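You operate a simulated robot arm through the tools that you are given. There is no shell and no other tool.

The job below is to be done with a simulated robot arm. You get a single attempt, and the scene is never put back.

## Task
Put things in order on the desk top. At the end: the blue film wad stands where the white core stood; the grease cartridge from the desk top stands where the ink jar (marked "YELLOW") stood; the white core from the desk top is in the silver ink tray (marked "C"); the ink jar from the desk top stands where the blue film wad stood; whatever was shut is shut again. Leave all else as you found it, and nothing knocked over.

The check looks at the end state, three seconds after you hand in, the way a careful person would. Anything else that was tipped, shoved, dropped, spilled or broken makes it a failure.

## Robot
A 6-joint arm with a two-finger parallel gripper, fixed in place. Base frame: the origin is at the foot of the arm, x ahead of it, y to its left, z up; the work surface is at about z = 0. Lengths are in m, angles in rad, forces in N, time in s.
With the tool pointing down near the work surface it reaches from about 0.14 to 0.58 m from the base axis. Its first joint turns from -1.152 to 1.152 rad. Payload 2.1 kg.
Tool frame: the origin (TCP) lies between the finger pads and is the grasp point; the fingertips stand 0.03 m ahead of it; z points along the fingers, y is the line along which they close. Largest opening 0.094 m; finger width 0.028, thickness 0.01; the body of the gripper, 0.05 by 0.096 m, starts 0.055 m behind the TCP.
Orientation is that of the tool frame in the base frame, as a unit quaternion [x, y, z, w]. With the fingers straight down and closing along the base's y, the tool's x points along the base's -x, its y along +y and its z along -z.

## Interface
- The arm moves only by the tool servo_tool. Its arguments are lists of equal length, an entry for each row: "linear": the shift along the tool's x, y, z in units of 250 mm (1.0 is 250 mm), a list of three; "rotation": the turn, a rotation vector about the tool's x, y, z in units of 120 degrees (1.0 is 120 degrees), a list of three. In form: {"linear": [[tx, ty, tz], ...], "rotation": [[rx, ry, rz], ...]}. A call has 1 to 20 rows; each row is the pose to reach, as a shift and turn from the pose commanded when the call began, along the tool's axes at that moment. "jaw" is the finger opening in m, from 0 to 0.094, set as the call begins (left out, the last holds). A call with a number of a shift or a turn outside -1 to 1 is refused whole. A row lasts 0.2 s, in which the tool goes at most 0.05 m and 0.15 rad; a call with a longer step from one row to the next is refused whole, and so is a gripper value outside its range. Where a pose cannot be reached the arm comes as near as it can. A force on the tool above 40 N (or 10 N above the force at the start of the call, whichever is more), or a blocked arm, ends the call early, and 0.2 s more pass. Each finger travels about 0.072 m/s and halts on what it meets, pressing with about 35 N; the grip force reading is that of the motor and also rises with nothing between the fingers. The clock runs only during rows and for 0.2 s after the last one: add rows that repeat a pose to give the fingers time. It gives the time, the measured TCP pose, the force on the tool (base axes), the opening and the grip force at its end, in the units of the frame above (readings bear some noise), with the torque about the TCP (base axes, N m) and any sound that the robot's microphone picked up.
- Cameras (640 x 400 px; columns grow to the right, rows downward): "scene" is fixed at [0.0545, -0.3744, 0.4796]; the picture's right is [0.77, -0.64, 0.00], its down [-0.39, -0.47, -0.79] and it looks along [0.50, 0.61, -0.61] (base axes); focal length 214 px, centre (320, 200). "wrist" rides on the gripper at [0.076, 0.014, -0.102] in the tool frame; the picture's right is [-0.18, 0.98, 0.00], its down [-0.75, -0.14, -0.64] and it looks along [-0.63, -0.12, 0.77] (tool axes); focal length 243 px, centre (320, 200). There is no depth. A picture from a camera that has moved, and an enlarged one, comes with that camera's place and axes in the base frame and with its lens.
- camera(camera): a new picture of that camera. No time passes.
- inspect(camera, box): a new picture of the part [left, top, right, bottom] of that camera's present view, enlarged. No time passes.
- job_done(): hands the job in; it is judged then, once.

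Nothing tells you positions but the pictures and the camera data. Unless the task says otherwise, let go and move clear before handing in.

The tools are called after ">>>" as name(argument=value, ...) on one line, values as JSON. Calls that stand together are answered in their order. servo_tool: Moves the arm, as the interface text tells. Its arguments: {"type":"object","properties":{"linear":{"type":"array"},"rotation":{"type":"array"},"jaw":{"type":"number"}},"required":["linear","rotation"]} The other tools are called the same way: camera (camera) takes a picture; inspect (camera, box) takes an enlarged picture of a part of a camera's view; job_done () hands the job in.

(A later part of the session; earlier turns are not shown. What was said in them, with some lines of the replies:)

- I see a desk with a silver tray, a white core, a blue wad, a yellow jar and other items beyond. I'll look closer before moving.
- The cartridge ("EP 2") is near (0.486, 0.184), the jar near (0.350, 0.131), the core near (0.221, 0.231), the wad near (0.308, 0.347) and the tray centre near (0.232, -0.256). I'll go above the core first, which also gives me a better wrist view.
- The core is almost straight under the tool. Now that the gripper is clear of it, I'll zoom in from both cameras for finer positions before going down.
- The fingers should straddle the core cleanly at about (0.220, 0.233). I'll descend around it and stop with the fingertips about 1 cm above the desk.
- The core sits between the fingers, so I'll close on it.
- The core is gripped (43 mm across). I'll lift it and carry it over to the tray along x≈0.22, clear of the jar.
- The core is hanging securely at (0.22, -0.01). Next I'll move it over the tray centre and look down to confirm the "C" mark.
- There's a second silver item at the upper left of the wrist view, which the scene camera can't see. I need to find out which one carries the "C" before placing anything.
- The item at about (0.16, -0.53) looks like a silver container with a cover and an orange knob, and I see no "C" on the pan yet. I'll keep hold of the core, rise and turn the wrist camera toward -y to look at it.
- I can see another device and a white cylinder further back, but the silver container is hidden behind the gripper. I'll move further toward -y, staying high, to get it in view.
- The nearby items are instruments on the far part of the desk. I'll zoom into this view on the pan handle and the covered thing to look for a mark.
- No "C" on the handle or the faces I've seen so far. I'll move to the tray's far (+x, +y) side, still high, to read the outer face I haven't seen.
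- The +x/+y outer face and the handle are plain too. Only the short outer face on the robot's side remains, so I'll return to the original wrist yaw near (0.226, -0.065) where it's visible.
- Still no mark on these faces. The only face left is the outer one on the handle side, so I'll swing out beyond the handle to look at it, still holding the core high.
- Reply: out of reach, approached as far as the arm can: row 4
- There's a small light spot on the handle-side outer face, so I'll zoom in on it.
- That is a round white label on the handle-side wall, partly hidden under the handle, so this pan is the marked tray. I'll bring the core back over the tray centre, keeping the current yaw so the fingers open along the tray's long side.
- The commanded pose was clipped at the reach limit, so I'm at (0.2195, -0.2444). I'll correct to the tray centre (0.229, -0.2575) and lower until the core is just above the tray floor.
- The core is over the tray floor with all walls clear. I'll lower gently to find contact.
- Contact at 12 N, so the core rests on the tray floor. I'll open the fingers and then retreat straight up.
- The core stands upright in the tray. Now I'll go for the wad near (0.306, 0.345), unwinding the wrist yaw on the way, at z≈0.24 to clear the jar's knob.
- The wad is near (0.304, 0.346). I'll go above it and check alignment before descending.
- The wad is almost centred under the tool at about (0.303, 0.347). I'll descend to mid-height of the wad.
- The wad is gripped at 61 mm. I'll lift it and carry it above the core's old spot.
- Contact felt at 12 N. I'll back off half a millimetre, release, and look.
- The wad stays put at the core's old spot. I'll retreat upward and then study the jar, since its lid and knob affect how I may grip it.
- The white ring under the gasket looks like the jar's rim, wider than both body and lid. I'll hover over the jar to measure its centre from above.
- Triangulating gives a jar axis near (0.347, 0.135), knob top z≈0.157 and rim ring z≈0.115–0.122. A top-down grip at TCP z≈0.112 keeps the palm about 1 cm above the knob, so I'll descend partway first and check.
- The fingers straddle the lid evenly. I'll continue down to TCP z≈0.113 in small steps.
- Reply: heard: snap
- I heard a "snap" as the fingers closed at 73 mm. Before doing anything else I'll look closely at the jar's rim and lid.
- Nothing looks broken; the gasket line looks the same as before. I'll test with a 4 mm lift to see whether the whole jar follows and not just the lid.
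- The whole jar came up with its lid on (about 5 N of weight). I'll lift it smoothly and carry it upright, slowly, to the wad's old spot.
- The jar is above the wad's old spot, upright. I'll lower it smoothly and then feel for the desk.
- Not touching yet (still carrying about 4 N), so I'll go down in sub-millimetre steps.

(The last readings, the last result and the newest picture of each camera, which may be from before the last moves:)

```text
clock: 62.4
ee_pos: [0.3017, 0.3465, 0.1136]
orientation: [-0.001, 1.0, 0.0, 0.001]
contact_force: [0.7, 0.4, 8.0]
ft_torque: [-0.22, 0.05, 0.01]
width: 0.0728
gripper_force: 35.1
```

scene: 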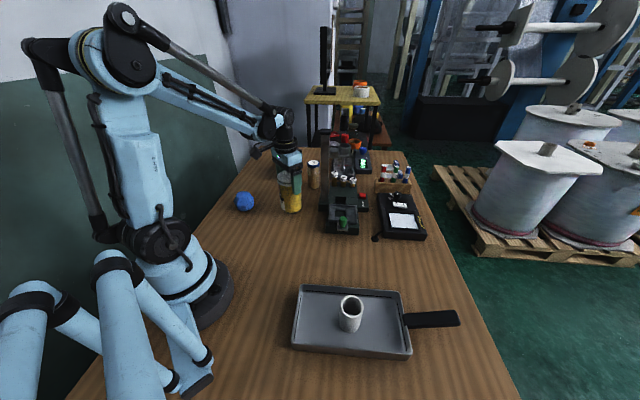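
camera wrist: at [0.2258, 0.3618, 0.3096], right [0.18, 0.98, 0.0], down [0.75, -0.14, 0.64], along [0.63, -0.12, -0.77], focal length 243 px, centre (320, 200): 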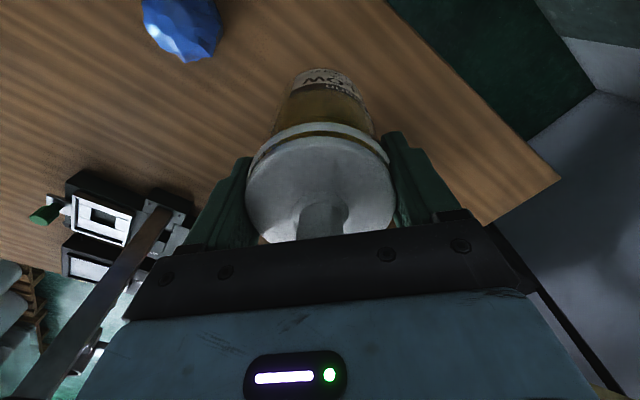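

The jar is down (force went from -5 N to +8 N). I'll release it and check.

>>> servo_tool(linear=[[0, 0, -0.001], [0, 0, -0.001], [0, 0, -0.001], [0, 0, -0.001]], rotation=[[0, 0, 0], [0, 0, 0], [0, 0, 0], [0, 0, 0]], jaw=0.094)

>>> camera(camera="wrist")

>>> inspect(camera="scene", box=[220, 120, 300, 220])

```text
clock: 63.4
ee_pos: [0.3027, 0.3468, 0.1131]
orientation: [0.001, 1.0, 0.001, 0.001]
contact_force: [0.5, 0.1, 0.0]
ft_torque: [0.02, 0.01, -0.01]
width: 0.094
gripper_force: 0.1
heard: snap
```

```text
taken
camera wrist: at [0.2254, 0.3616, 0.2158], right [0.18, 0.98, 0.0], down [0.75, -0.14, 0.64], along [0.63, -0.12, -0.77], focal length 243 px, centre (320, 200)
```

wrist: 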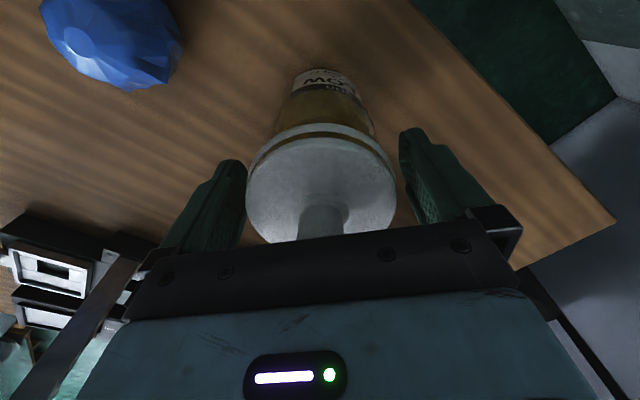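

```text
4.00 times, centred on (260, 170) of scene
camera zoom: at [0.0545, -0.3744, 0.4796], right [0.77, -0.64, 0.0], down [-0.39, -0.47, -0.79], along [0.5, 0.61, -0.61], focal length 858 px, centre (560, 320)
```

zoom: 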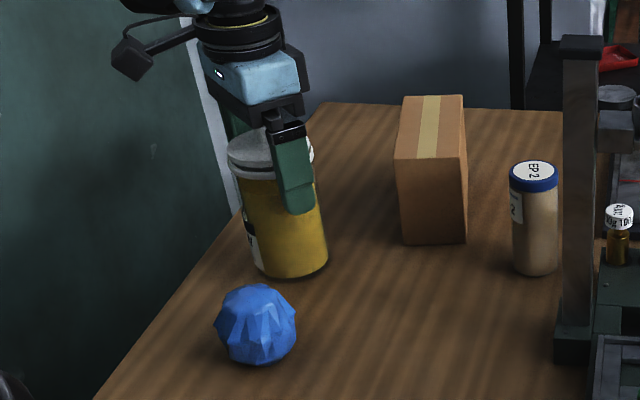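

A second "snap" on release. I'll retreat straight up carefully and compare the lid with its original look.

>>> servo_tool(linear=[[0, 0, -0.04], [0, 0, -0.1], [0, 0, -0.18], [0, 0, -0.28], [0, 0, -0.38], [0, 0, -0.48], [0, 0, -0.56], [0, 0, -0.6]], rotation=[[0, 0, 0], [0, 0, 0], [0, 0, 0], [0, 0, 0], [0, 0, 0], [0, 0, 0], [0, 0, 0], [0, 0, 0]])

>>> inspect(camera="scene", box=[235, 150, 275, 210])

>>> camera(camera="wrist")

>>> inspect(camera="wrist", box=[250, 20, 400, 150])

```text
clock: 65.2
ee_pos: [0.3015, 0.3462, 0.2635]
orientation: [0.001, 1.0, -0.001, -0.001]
contact_force: [-0.5, 0.3, -0.8]
ft_torque: [-0.02, 0.0, -0.01]
width: 0.094
gripper_force: 0.1
```

```text
6.67 times, centred on (255, 180) of scene
camera zoom: at [0.0545, -0.3744, 0.4796], right [0.77, -0.64, 0.0], down [-0.39, -0.47, -0.79], along [0.5, 0.61, -0.61], focal length 1430 px, centre (753, 333)
```

zoom: 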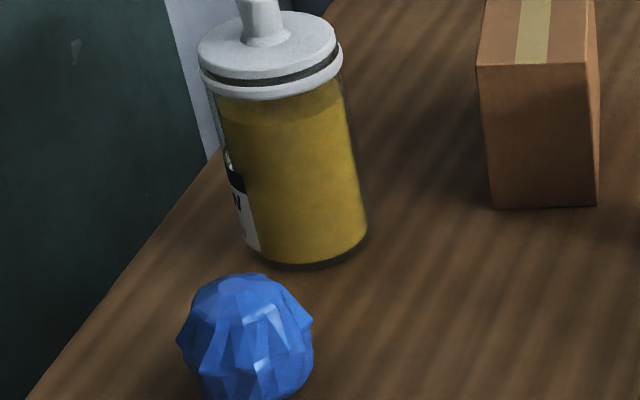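

```text
taken
camera wrist: at [0.2247, 0.3618, 0.366], right [0.18, 0.98, 0.0], down [0.75, -0.14, 0.64], along [0.63, -0.12, -0.77], focal length 243 px, centre (320, 200)
```

wrist: 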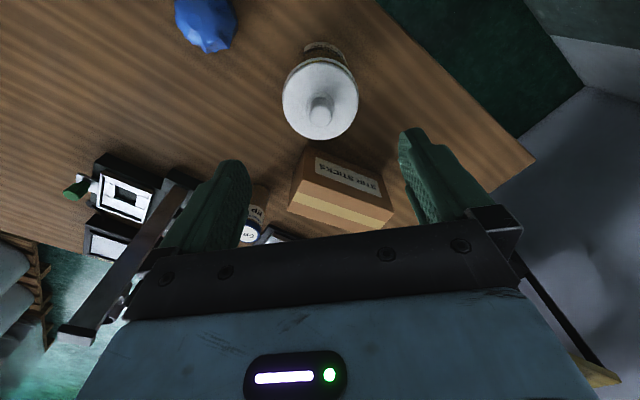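

```text
3.08 times, centred on (325, 85) of wrist
camera zoom: at [0.2247, 0.3618, 0.366], right [0.18, 0.98, 0.0], down [0.75, -0.14, 0.64], along [0.63, -0.12, -0.77], focal length 746 px, centre (305, 554)
```

zoom: 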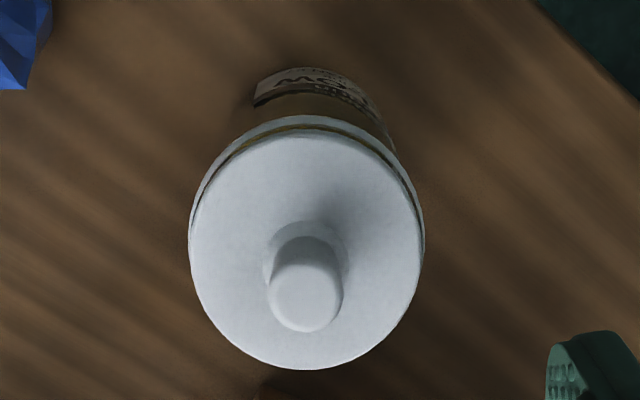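

>>> inspect(camera="scene", box=[243, 143, 273, 173])

>>> camera(camera="scene")

```text
13.33 times, centred on (258, 158) of scene
camera zoom: at [0.0545, -0.3744, 0.4796], right [0.77, -0.64, 0.0], down [-0.39, -0.47, -0.79], along [0.5, 0.61, -0.61], focal length 2860 px, centre (1147, 760)
```

zoom: 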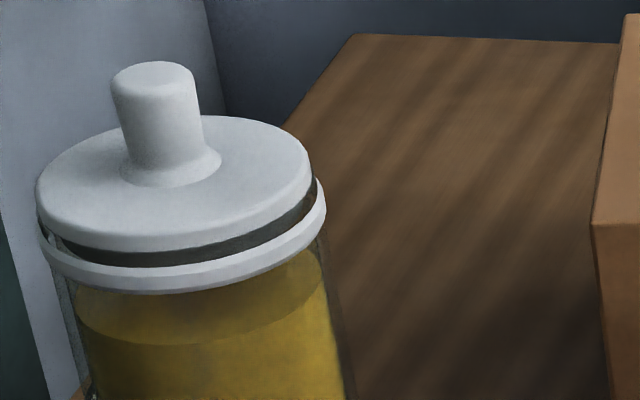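

```text
taken
```

scene: 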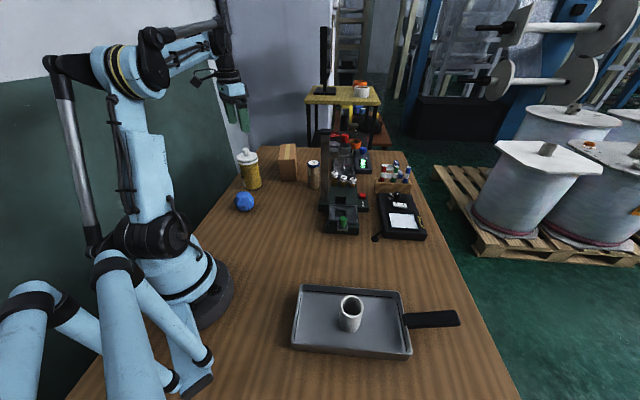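

The lid looks the same as before (same gap, level, knob same height), and the core and wad are fine. Next is the cartridge; I'll look closely at its cap against its body before choosing the grip.

>>> inspect(camera="scene", box=[300, 155, 330, 195])

>>> inspect(camera="wrist", box=[220, 140, 420, 250])

```text
10.00 times, centred on (315, 175) of scene
camera zoom: at [0.0545, -0.3744, 0.4796], right [0.77, -0.64, 0.0], down [-0.39, -0.47, -0.79], along [0.5, 0.61, -0.61], focal length 2145 px, centre (370, 450)
```

zoom: 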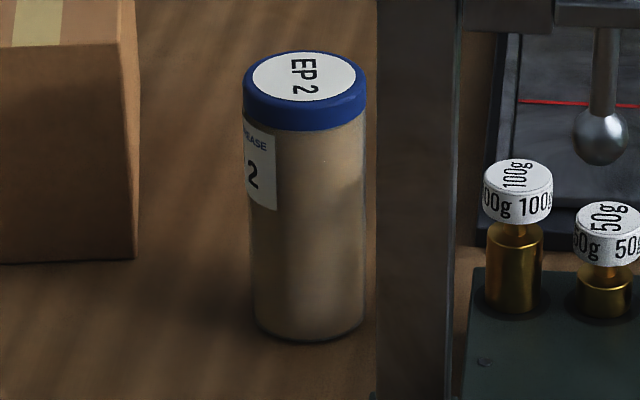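

```text
3.20 times, centred on (320, 195) of wrist
camera zoom: at [0.2247, 0.3618, 0.366], right [0.18, 0.98, 0.0], down [0.75, -0.14, 0.64], along [0.63, -0.12, -0.77], focal length 776 px, centre (320, 216)
```

zoom: 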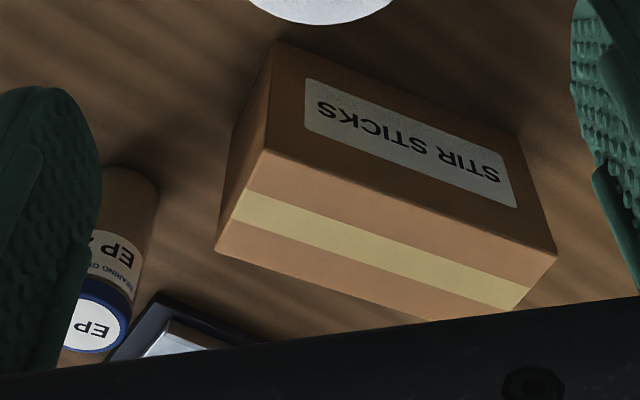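

The cap is practically flush with the body, so a top-down grip is reasonable. I'll hover above the cartridge at z≈0.2 (its reach limit is lower than at greater height) and measure its position.

>>> servo_tool(linear=[[-0.06, -0.05, 0], [-0.14, -0.12, 0.02], [-0.22, -0.19, 0.05], [-0.3, -0.255, 0.08], [-0.38, -0.32, 0.11], [-0.46, -0.39, 0.14], [-0.54, -0.455, 0.17], [-0.62, -0.52, 0.2], [-0.69, -0.58, 0.22], [-0.73, -0.62, 0.23]], rotation=[[0, 0, 0], [0, 0, 0], [0, 0, 0], [0, 0, 0], [0, 0, 0], [0, 0, 0], [0, 0, 0], [0, 0, 0], [0, 0, 0], [0, 0, 0]])

>>> camera(camera="wrist")

>>> camera(camera="scene")

```text
clock: 67.4
ee_pos: [0.4842, 0.1913, 0.2071]
orientation: [0.0, 1.0, 0.0, 0.0]
contact_force: [0.0, 0.0, -0.2]
ft_torque: [0.02, 0.0, -0.01]
width: 0.094
gripper_force: 0.1
```

```text
taken
camera wrist: at [0.4079, 0.2058, 0.309], right [0.18, 0.98, 0.0], down [0.75, -0.14, 0.64], along [0.63, -0.12, -0.77], focal length 243 px, centre (320, 200)
```

wrist: 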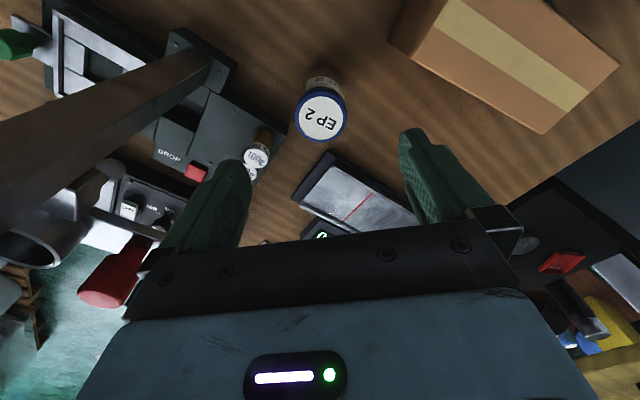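

```text
taken
```

scene: 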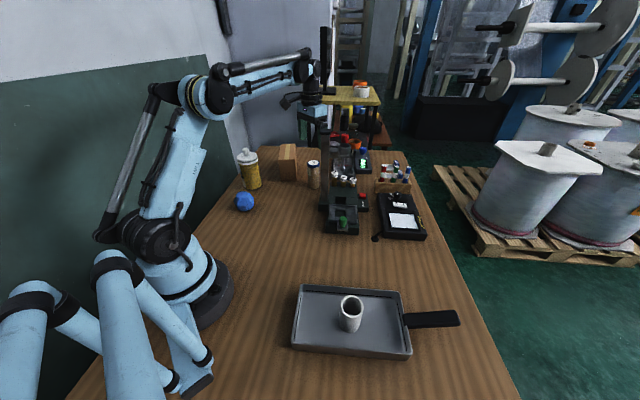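

The cartridge is at about (0.484, 0.1925). To keep the right finger well away from the drop tester's base plate, I'll turn the wrist 30° so the fingers close along a line roughly parallel to that plate.

>>> servo_tool(linear=[[0, 0.002, 0], [0, 0.004, 0], [0, 0.005, 0], [0, 0.005, 0], [0, 0.005, 0]], rotation=[[0, 0, 0.05], [0, 0, 0.1], [0, 0, 0.15], [0, 0, 0.2], [0, 0, 0.25]])

>>> camera(camera="wrist")

>>> inspect(camera="scene", box=[260, 90, 400, 200])

```text
clock: 68.6
ee_pos: [0.4842, 0.1928, 0.2064]
orientation: [0.259, 0.966, 0.0, 0.0]
contact_force: [-0.1, 0.3, 0.0]
ft_torque: [0.02, 0.0, 0.03]
width: 0.0942
gripper_force: 0.0
```

```text
taken
camera wrist: at [0.4253, 0.2439, 0.3089], right [0.65, 0.76, 0.0], down [0.58, -0.5, 0.64], along [0.49, -0.42, -0.77], focal length 243 px, centre (320, 200)
```

wrist: 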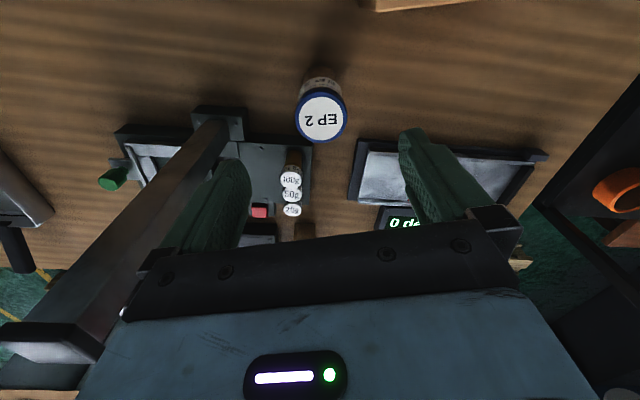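

```text
3.64 times, centred on (330, 145) of scene
camera zoom: at [0.0545, -0.3744, 0.4796], right [0.77, -0.64, 0.0], down [-0.39, -0.47, -0.79], along [0.5, 0.61, -0.61], focal length 780 px, centre (284, 400)
```

zoom: 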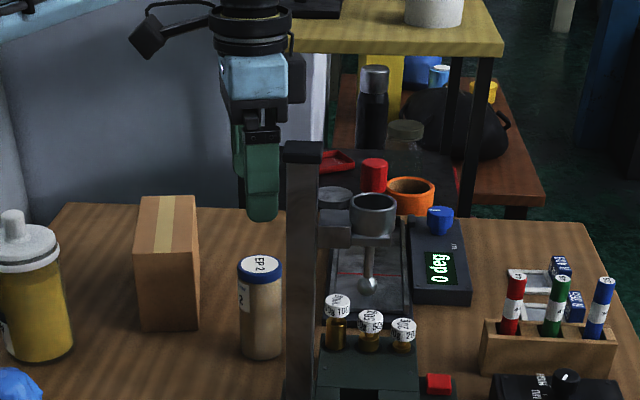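

Alignment is good with roughly 3 cm clearance from the tester's base. I'll narrow the jaw a little and descend to TCP z≈0.066.

>>> servo_tool(linear=[[0, 0, 0.08], [0, 0, 0.17], [0, 0, 0.26], [0, 0, 0.34], [0, 0, 0.42], [0, 0, 0.48], [0, 0, 0.53], [0, 0, 0.562]], rotation=[[0, 0, 0], [0, 0, 0], [0, 0, 0], [0, 0, 0], [0, 0, 0], [0, 0, 0], [0, 0, 0], [0, 0, 0]], jaw=0.084)

>>> camera(camera="wrist")

>>> inspect(camera="scene", box=[270, 120, 370, 220])

```text
clock: 70.4
ee_pos: [0.4856, 0.1923, 0.0668]
orientation: [0.258, 0.966, 0.0, 0.001]
contact_force: [0.7, -0.7, 0.0]
ft_torque: [0.02, 0.01, -0.01]
width: 0.0839
gripper_force: 0.1
```

```text
taken
camera wrist: at [0.4258, 0.2436, 0.1678], right [0.65, 0.76, 0.0], down [0.58, -0.5, 0.64], along [0.49, -0.42, -0.77], focal length 243 px, centre (320, 200)
```

wrist: 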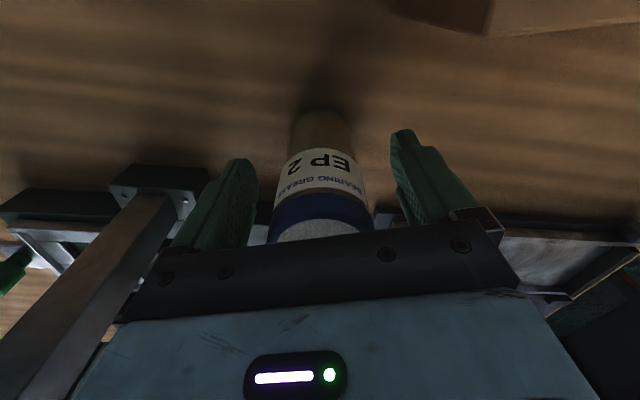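

```text
4.00 times, centred on (320, 170) of scene
camera zoom: at [0.0545, -0.3744, 0.4796], right [0.77, -0.64, 0.0], down [-0.39, -0.47, -0.79], along [0.5, 0.61, -0.61], focal length 858 px, centre (320, 320)
```

zoom: 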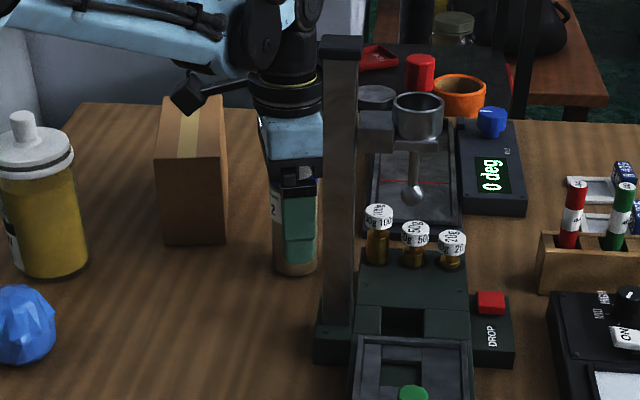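

The cartridge is centred between the fingers and nothing is touching. Closing now.

>>> servo_tool(linear=[[0, 0, 0], [0, 0, 0], [0, 0, 0], [0, 0, 0]], rotation=[[0, 0, 0], [0, 0, 0], [0, 0, 0], [0, 0, 0]], jaw=0.038)

>>> camera(camera="wrist")

```text
clock: 71.4
ee_pos: [0.486, 0.1921, 0.0663]
orientation: [0.258, 0.966, 0.0, 0.0]
contact_force: [0.3, 0.0, -0.8]
ft_torque: [-0.02, 0.02, 0.0]
width: 0.0448
gripper_force: 34.9
```

```text
taken
camera wrist: at [0.4259, 0.2437, 0.168], right [0.65, 0.76, 0.0], down [0.58, -0.5, 0.64], along [0.49, -0.42, -0.77], focal length 243 px, centre (320, 200)
```

wrist: 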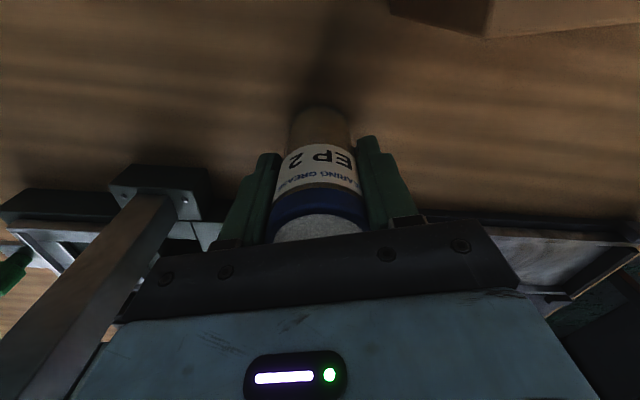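

Gripped at 45 mm without a sound. A short test lift comes next.

>>> servo_tool(linear=[[0, 0, -0.008], [0, 0, -0.016], [0, 0, -0.032]], rotation=[[0, 0, 0], [0, 0, 0], [0, 0, 0]])

>>> inspect(camera="scene", box=[295, 150, 335, 200])

>>> inspect(camera="wrist", box=[220, 80, 420, 250])

```text
clock: 72.2
ee_pos: [0.485, 0.193, 0.0745]
orientation: [0.259, 0.966, 0.001, 0.0]
contact_force: [0.3, 1.1, -1.8]
ft_torque: [0.01, 0.04, 0.03]
width: 0.0449
gripper_force: 35.3
```

```text
8.00 times, centred on (315, 175) of scene
camera zoom: at [0.0545, -0.3744, 0.4796], right [0.77, -0.64, 0.0], down [-0.39, -0.47, -0.79], along [0.5, 0.61, -0.61], focal length 1716 px, centre (360, 400)
```

zoom: 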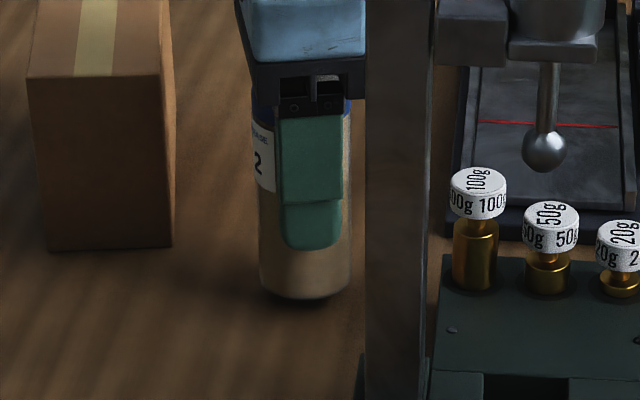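

```text
2.35 times, centred on (320, 165) of wrist
camera zoom: at [0.4257, 0.2441, 0.176], right [0.65, 0.76, 0.0], down [0.58, -0.5, 0.64], along [0.49, -0.42, -0.77], focal length 571 px, centre (320, 282)
```

zoom: 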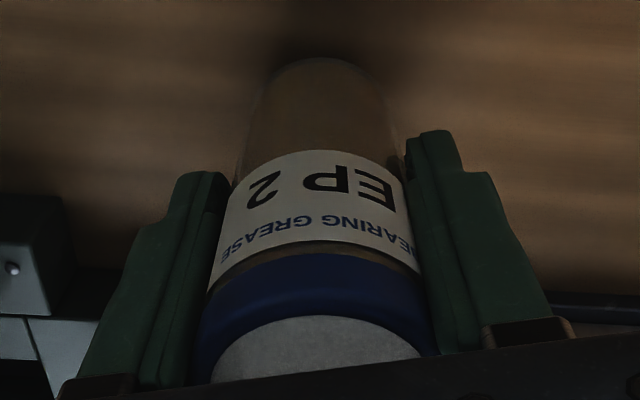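

The whole cartridge came up. I'll lift further and carry it to the jar's old spot at about (0.346, 0.135).

>>> servo_tool(linear=[[0, 0, -0.06], [0, 0, -0.14], [0, 0, -0.2], [0.037, -0.048, -0.22], [0.083, -0.108, -0.22], [0.137, -0.178, -0.22], [0.19, -0.248, -0.22], [0.244, -0.318, -0.22], [0.298, -0.388, -0.22], [0.34, -0.443, -0.22], [0.366, -0.477, -0.22]], rotation=[[0, 0, 0], [0, 0, 0], [0, 0, 0], [0, 0, 0], [0, 0, 0], [0, 0, 0], [0, 0, 0], [0, 0, 0], [0, 0, 0], [0, 0, 0], [0, 0, 0]])

>>> inspect(camera="scene", box=[230, 110, 350, 220])

>>> camera(camera="wrist")

```text
clock: 74.6
ee_pos: [0.3449, 0.136, 0.1277]
orientation: [0.26, 0.966, -0.001, 0.0]
contact_force: [0.2, 0.4, -1.6]
ft_torque: [-0.02, -0.01, -0.01]
width: 0.0453
gripper_force: 34.6
```

```text
3.64 times, centred on (290, 165) of scene
camera zoom: at [0.0545, -0.3744, 0.4796], right [0.77, -0.64, 0.0], down [-0.39, -0.47, -0.79], along [0.5, 0.61, -0.61], focal length 780 px, centre (429, 327)
```

zoom: 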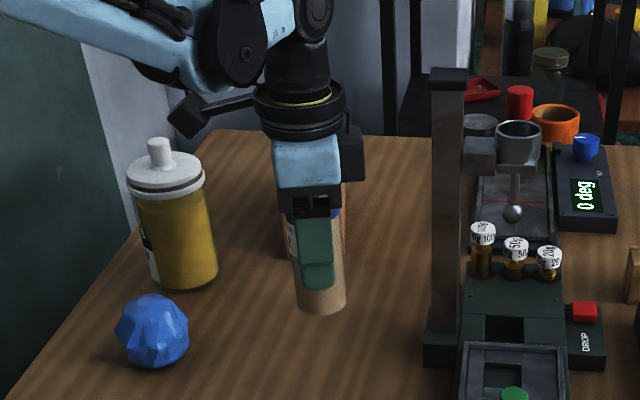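

```text
taken
camera wrist: at [0.2866, 0.1865, 0.2301], right [0.65, 0.76, 0.0], down [0.58, -0.5, 0.64], along [0.49, -0.42, -0.77], focal length 243 px, centre (320, 200)
```

wrist: 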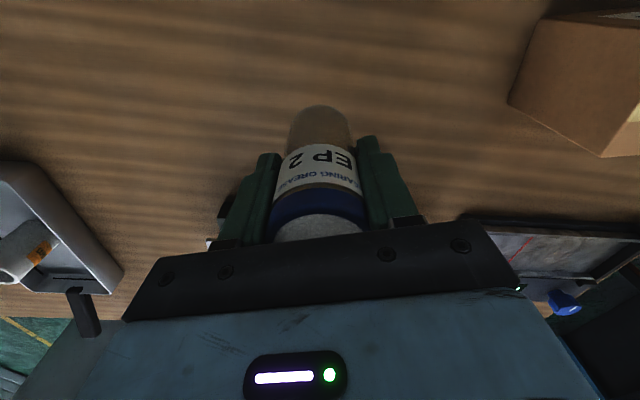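

>>> servo_tool(linear=[[0, 0, 0.05], [0, 0, 0.11], [0, 0, 0.16], [0, 0, 0.2], [0, 0, 0.225], [0, 0, 0.235]], rotation=[[0, 0, 0], [0, 0, 0], [0, 0, 0], [0, 0, 0], [0, 0, 0], [0, 0, 0]])

>>> servo_tool(linear=[[0, 0, 0.003], [0, 0, 0.006]], rotation=[[0, 0, 0], [0, 0, 0]])

>>> inspect(camera="scene", box=[250, 140, 330, 220])

```text
clock: 76.0
ee_pos: [0.3458, 0.1353, 0.0692]
orientation: [0.259, 0.966, 0.0, 0.001]
contact_force: [0.1, -0.2, -1.0]
ft_torque: [0.0, -0.01, 0.02]
width: 0.045
gripper_force: 35.7
```

```text
clock: 76.6
ee_pos: [0.3458, 0.1352, 0.0695]
orientation: [0.258, 0.966, 0.001, -0.001]
contact_force: [0.1, -0.7, -1.8]
ft_torque: [-0.05, -0.02, -0.01]
width: 0.0448
gripper_force: 34.8
```

```text
5.00 times, centred on (290, 180) of scene
camera zoom: at [0.0545, -0.3744, 0.4796], right [0.77, -0.64, 0.0], down [-0.39, -0.47, -0.79], along [0.5, 0.61, -0.61], focal length 1072 px, centre (470, 300)
```

zoom: 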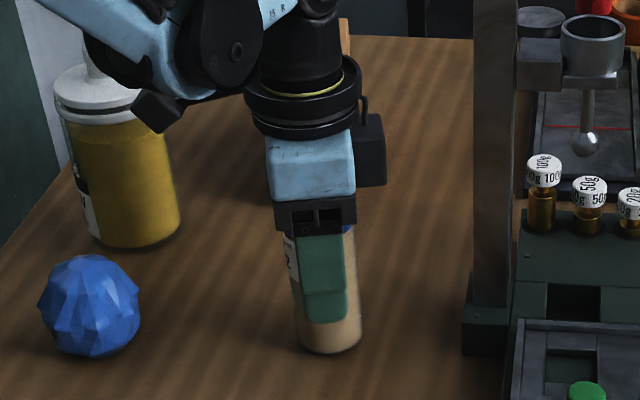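

The base lines up with where the jar's base was. Lowering the last couple of millimetres.

>>> servo_tool(linear=[[0, 0, 0.003], [0, 0, 0.005]], rotation=[[0, 0, 0], [0, 0, 0]])

>>> servo_tool(linear=[[0, 0, 0.002], [0, 0, 0.003]], rotation=[[0, 0, 0], [0, 0, 0]])

```text
clock: 77.2
ee_pos: [0.3473, 0.1368, 0.0675]
orientation: [0.259, 0.966, -0.001, 0.001]
contact_force: [0.4, -0.3, -2.2]
ft_torque: [0.01, 0.0, -0.01]
width: 0.045
gripper_force: 35.1
```

```text
clock: 77.8
ee_pos: [0.3452, 0.135, 0.0673]
orientation: [0.259, 0.966, 0.001, 0.001]
contact_force: [0.0, -0.2, -1.0]
ft_torque: [-0.01, 0.02, -0.02]
width: 0.045
gripper_force: 34.8
```

>>> servo_tool(linear=[[0, 0, 0.002], [0, 0, 0.003]], rotation=[[0, 0, 0], [0, 0, 0]])

```text
clock: 78.4
ee_pos: [0.3453, 0.1348, 0.0656]
orientation: [0.259, 0.966, -0.001, 0.0]
contact_force: [0.7, -0.2, -1.3]
ft_torque: [0.02, 0.0, -0.03]
width: 0.045
gripper_force: 34.6
```

>>> servo_tool(linear=[[0, 0, 0.002], [0, 0, 0.003]], rotation=[[0, 0, 0], [0, 0, 0]])

```text
clock: 79.0
ee_pos: [0.3457, 0.135, 0.0653]
orientation: [0.258, 0.966, 0.0, 0.0]
contact_force: [-0.3, -0.1, 26.7]
ft_torque: [0.0, 0.13, 0.05]
width: 0.0451
gripper_force: 34.9
```

Firm contact now at 27 N. I'll relieve the pressure slightly, then release.

>>> servo_tool(linear=[[0, 0, -0.002], [0, 0, -0.002]], rotation=[[0, 0, 0], [0, 0, 0]])

>>> servo_tool(linear=[[0, 0, 0], [0, 0, 0], [0, 0, 0], [0, 0, 0]], rotation=[[0, 0, 0], [0, 0, 0], [0, 0, 0], [0, 0, 0]], jaw=0.09)

>>> camera(camera="wrist")

```text
clock: 79.6
ee_pos: [0.3461, 0.1359, 0.0664]
orientation: [0.26, 0.966, -0.001, 0.001]
contact_force: [0.8, -0.1, 8.0]
ft_torque: [-0.03, 0.09, 0.0]
width: 0.0448
gripper_force: 35.3
```

```text
clock: 80.6
ee_pos: [0.3467, 0.1353, 0.0667]
orientation: [0.258, 0.966, 0.0, 0.0]
contact_force: [-0.4, -1.0, -0.3]
ft_torque: [-0.01, 0.01, -0.01]
width: 0.0899
gripper_force: 0.1
```

```text
taken
camera wrist: at [0.2868, 0.1865, 0.1676], right [0.65, 0.76, 0.0], down [0.58, -0.5, 0.64], along [0.49, -0.42, -0.77], focal length 243 px, centre (320, 200)
```

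wrist: 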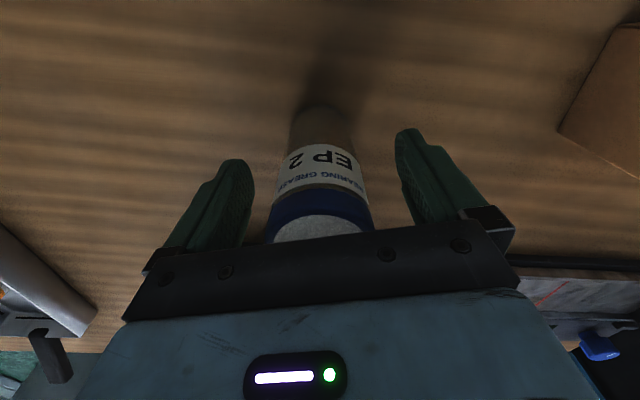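

The cartridge stands free between the open fingers. I'll retreat straight up, well clear of everything.

>>> servo_tool(linear=[[0, 0, -0.05], [0, 0, -0.13], [0, 0, -0.23], [0, 0, -0.35], [0, 0, -0.47], [0, 0, -0.59], [0, 0, -0.71], [0, 0, -0.8]], rotation=[[0, 0, 0], [0, 0, 0], [0, 0, 0], [0, 0, 0], [0, 0, 0], [0, 0, 0], [0, 0, 0], [0, 0, 0]])

>>> camera(camera="scene")

>>> camera(camera="wrist")

>>> inspect(camera="scene", box=[225, 140, 345, 220])

```text
clock: 82.4
ee_pos: [0.3449, 0.135, 0.2656]
orientation: [0.258, 0.966, 0.0, 0.001]
contact_force: [1.2, -0.4, -0.1]
ft_torque: [-0.02, 0.0, 0.0]
width: 0.0902
gripper_force: 0.0
```

```text
taken
```

scene: 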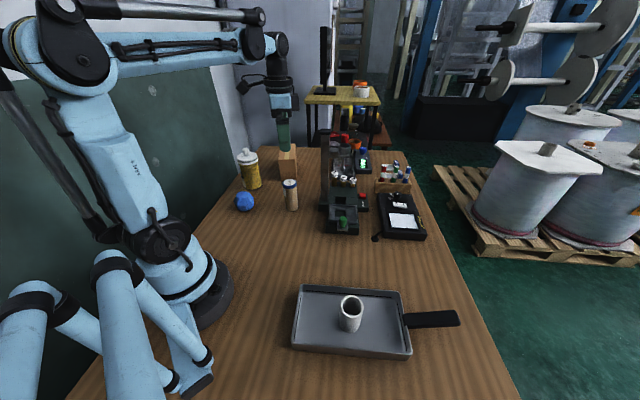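

```text
taken
camera wrist: at [0.2855, 0.1865, 0.3674], right [0.65, 0.76, 0.0], down [0.58, -0.5, 0.64], along [0.49, -0.42, -0.77], focal length 243 px, centre (320, 200)
```

wrist: 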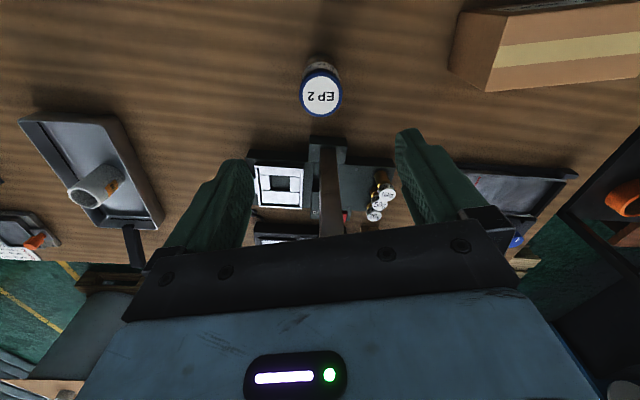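

```text
5.00 times, centred on (285, 180) of scene
camera zoom: at [0.0545, -0.3744, 0.4796], right [0.77, -0.64, 0.0], down [-0.39, -0.47, -0.79], along [0.5, 0.61, -0.61], focal length 1072 px, centre (495, 300)
```

zoom: 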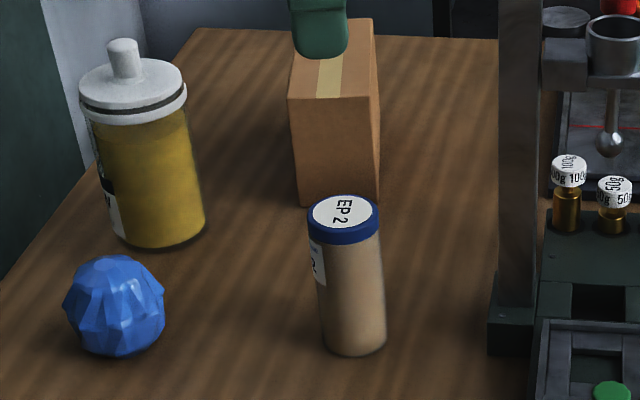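

Everything is in its new place. I'll move the arm back near its starting pose, well clear, and make a final check of the jar lid and the rest.

>>> servo_tool(linear=[[0.014, -0.055, -0.01], [0.028, -0.11, -0.02], [0.042, -0.165, -0.03], [0.056, -0.22, -0.04], [0.07, -0.275, -0.05], [0.084, -0.33, -0.06], [0.098, -0.385, -0.07], [0.112, -0.439, -0.08], [0.112, -0.439, -0.08], [0.112, -0.439, -0.08]], rotation=[[0, 0, -0.031], [0, 0, -0.062], [0, 0, -0.094], [0, 0, -0.125], [0, 0, -0.156], [0, 0, -0.188], [0, 0, -0.219], [0, 0, -0.25], [0, 0, -0.25], [0, 0, -0.25]], jaw=0.094)

>>> camera(camera="scene")

>>> camera(camera="wrist")

>>> inspect(camera="wrist", box=[230, 0, 640, 240])

>>> inspect(camera="scene", box=[230, 140, 430, 250])

>>> inspect(camera="scene", box=[232, 143, 302, 213])

```text
clock: 84.6
ee_pos: [0.2656, 0.0532, 0.2852]
orientation: [0.0, 1.0, 0.0, 0.0]
contact_force: [-0.1, 0.0, 0.3]
ft_torque: [0.01, 0.0, -0.01]
width: 0.0939
gripper_force: 0.1
```

```text
taken
```

scene: 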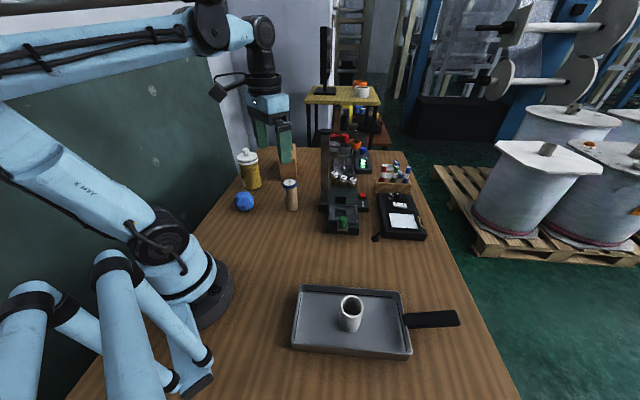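

```text
taken
camera wrist: at [0.1898, 0.0686, 0.3875], right [0.18, 0.98, 0.0], down [0.75, -0.14, 0.64], along [0.63, -0.12, -0.77], focal length 243 px, centre (320, 200)
```

wrist: 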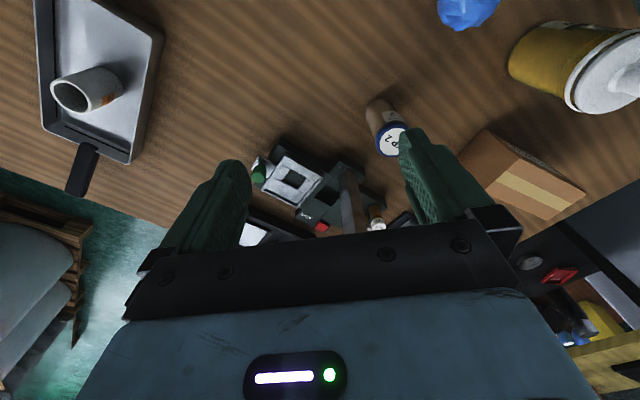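

```text
1.56 times, centred on (435, 120) of wrist
camera zoom: at [0.1898, 0.0686, 0.3875], right [0.18, 0.98, 0.0], down [0.75, -0.14, 0.64], along [0.63, -0.12, -0.77], focal length 379 px, centre (140, 325)
```

zoom: 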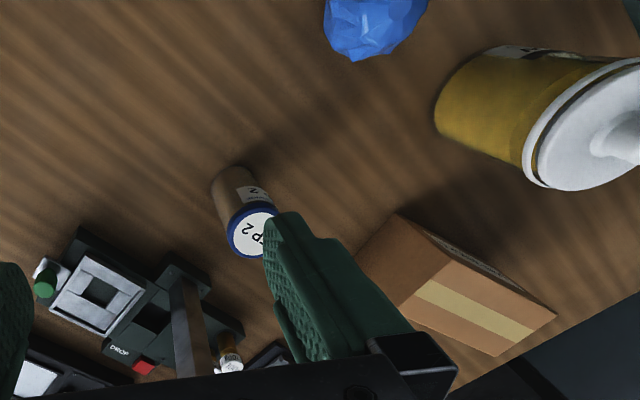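

```text
3.20 times, centred on (330, 195) of scene
camera zoom: at [0.0545, -0.3744, 0.4796], right [0.77, -0.64, 0.0], down [-0.39, -0.47, -0.79], along [0.5, 0.61, -0.61], focal length 686 px, centre (288, 216)
```

zoom: 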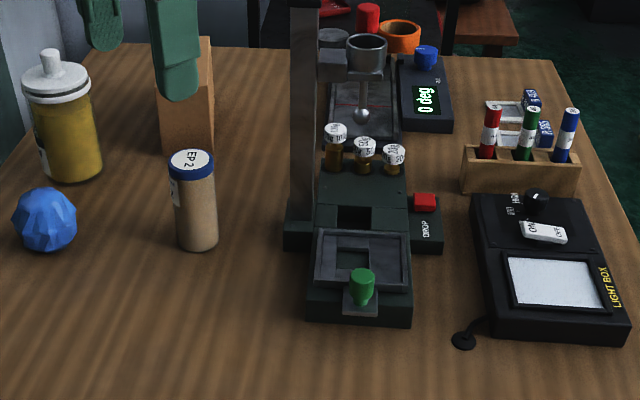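

```text
5.71 times, centred on (267, 178) of scene
camera zoom: at [0.0545, -0.3744, 0.4796], right [0.77, -0.64, 0.0], down [-0.39, -0.47, -0.79], along [0.5, 0.61, -0.61], focal length 1226 px, centre (623, 326)
```

zoom: 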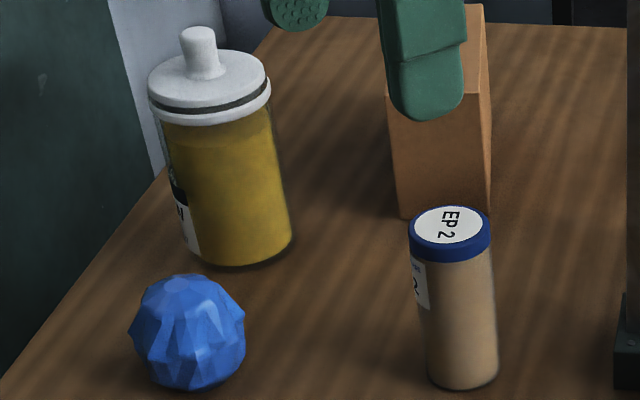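

Final state as I see it:
- The core stands in the tray.
- The wad is at the core's old spot.
- The jar, lid seated as before, is at the wad's old spot.
- The cartridge is at the jar's old spot.

The box and instruments look undisturbed and the arm is clear, so I'm handing in.

>>> job_done()

```text
The job is handed in.
```

I finished all four moves and handed the job in. In the last pictures nothing was knocked over, and the box and instruments look as they did at the start.

| Item | Where it is now |
|---|---|
| White core | Upright near the middle of the silver ink tray |
| Blue film wad | Where the white core stood |
| Ink jar ("YELLOW") | Upright with its lid on, where the blue film wad stood |
| Grease cartridge | Upright where the ink jar stood |

Three things I could not fully confirm:

- **Tray mark:** I never read the "C". The only mark I found was a round white label on the outside wall under the handle, mostly hidden. It was the only ink tray I could find on the desk, so I took it as the right one.
- **Jar lid:** I heard a "snap" when the fingers closed on the jar's rim, and another when I let go. The lid looks seated the same way as before, with the same gap and knob height. I did not press on it to test it.
- **Positions:** I worked out the spots from the pictures, so each item may be a few millimetres off. The jar is the least certain, at about 3 mm.
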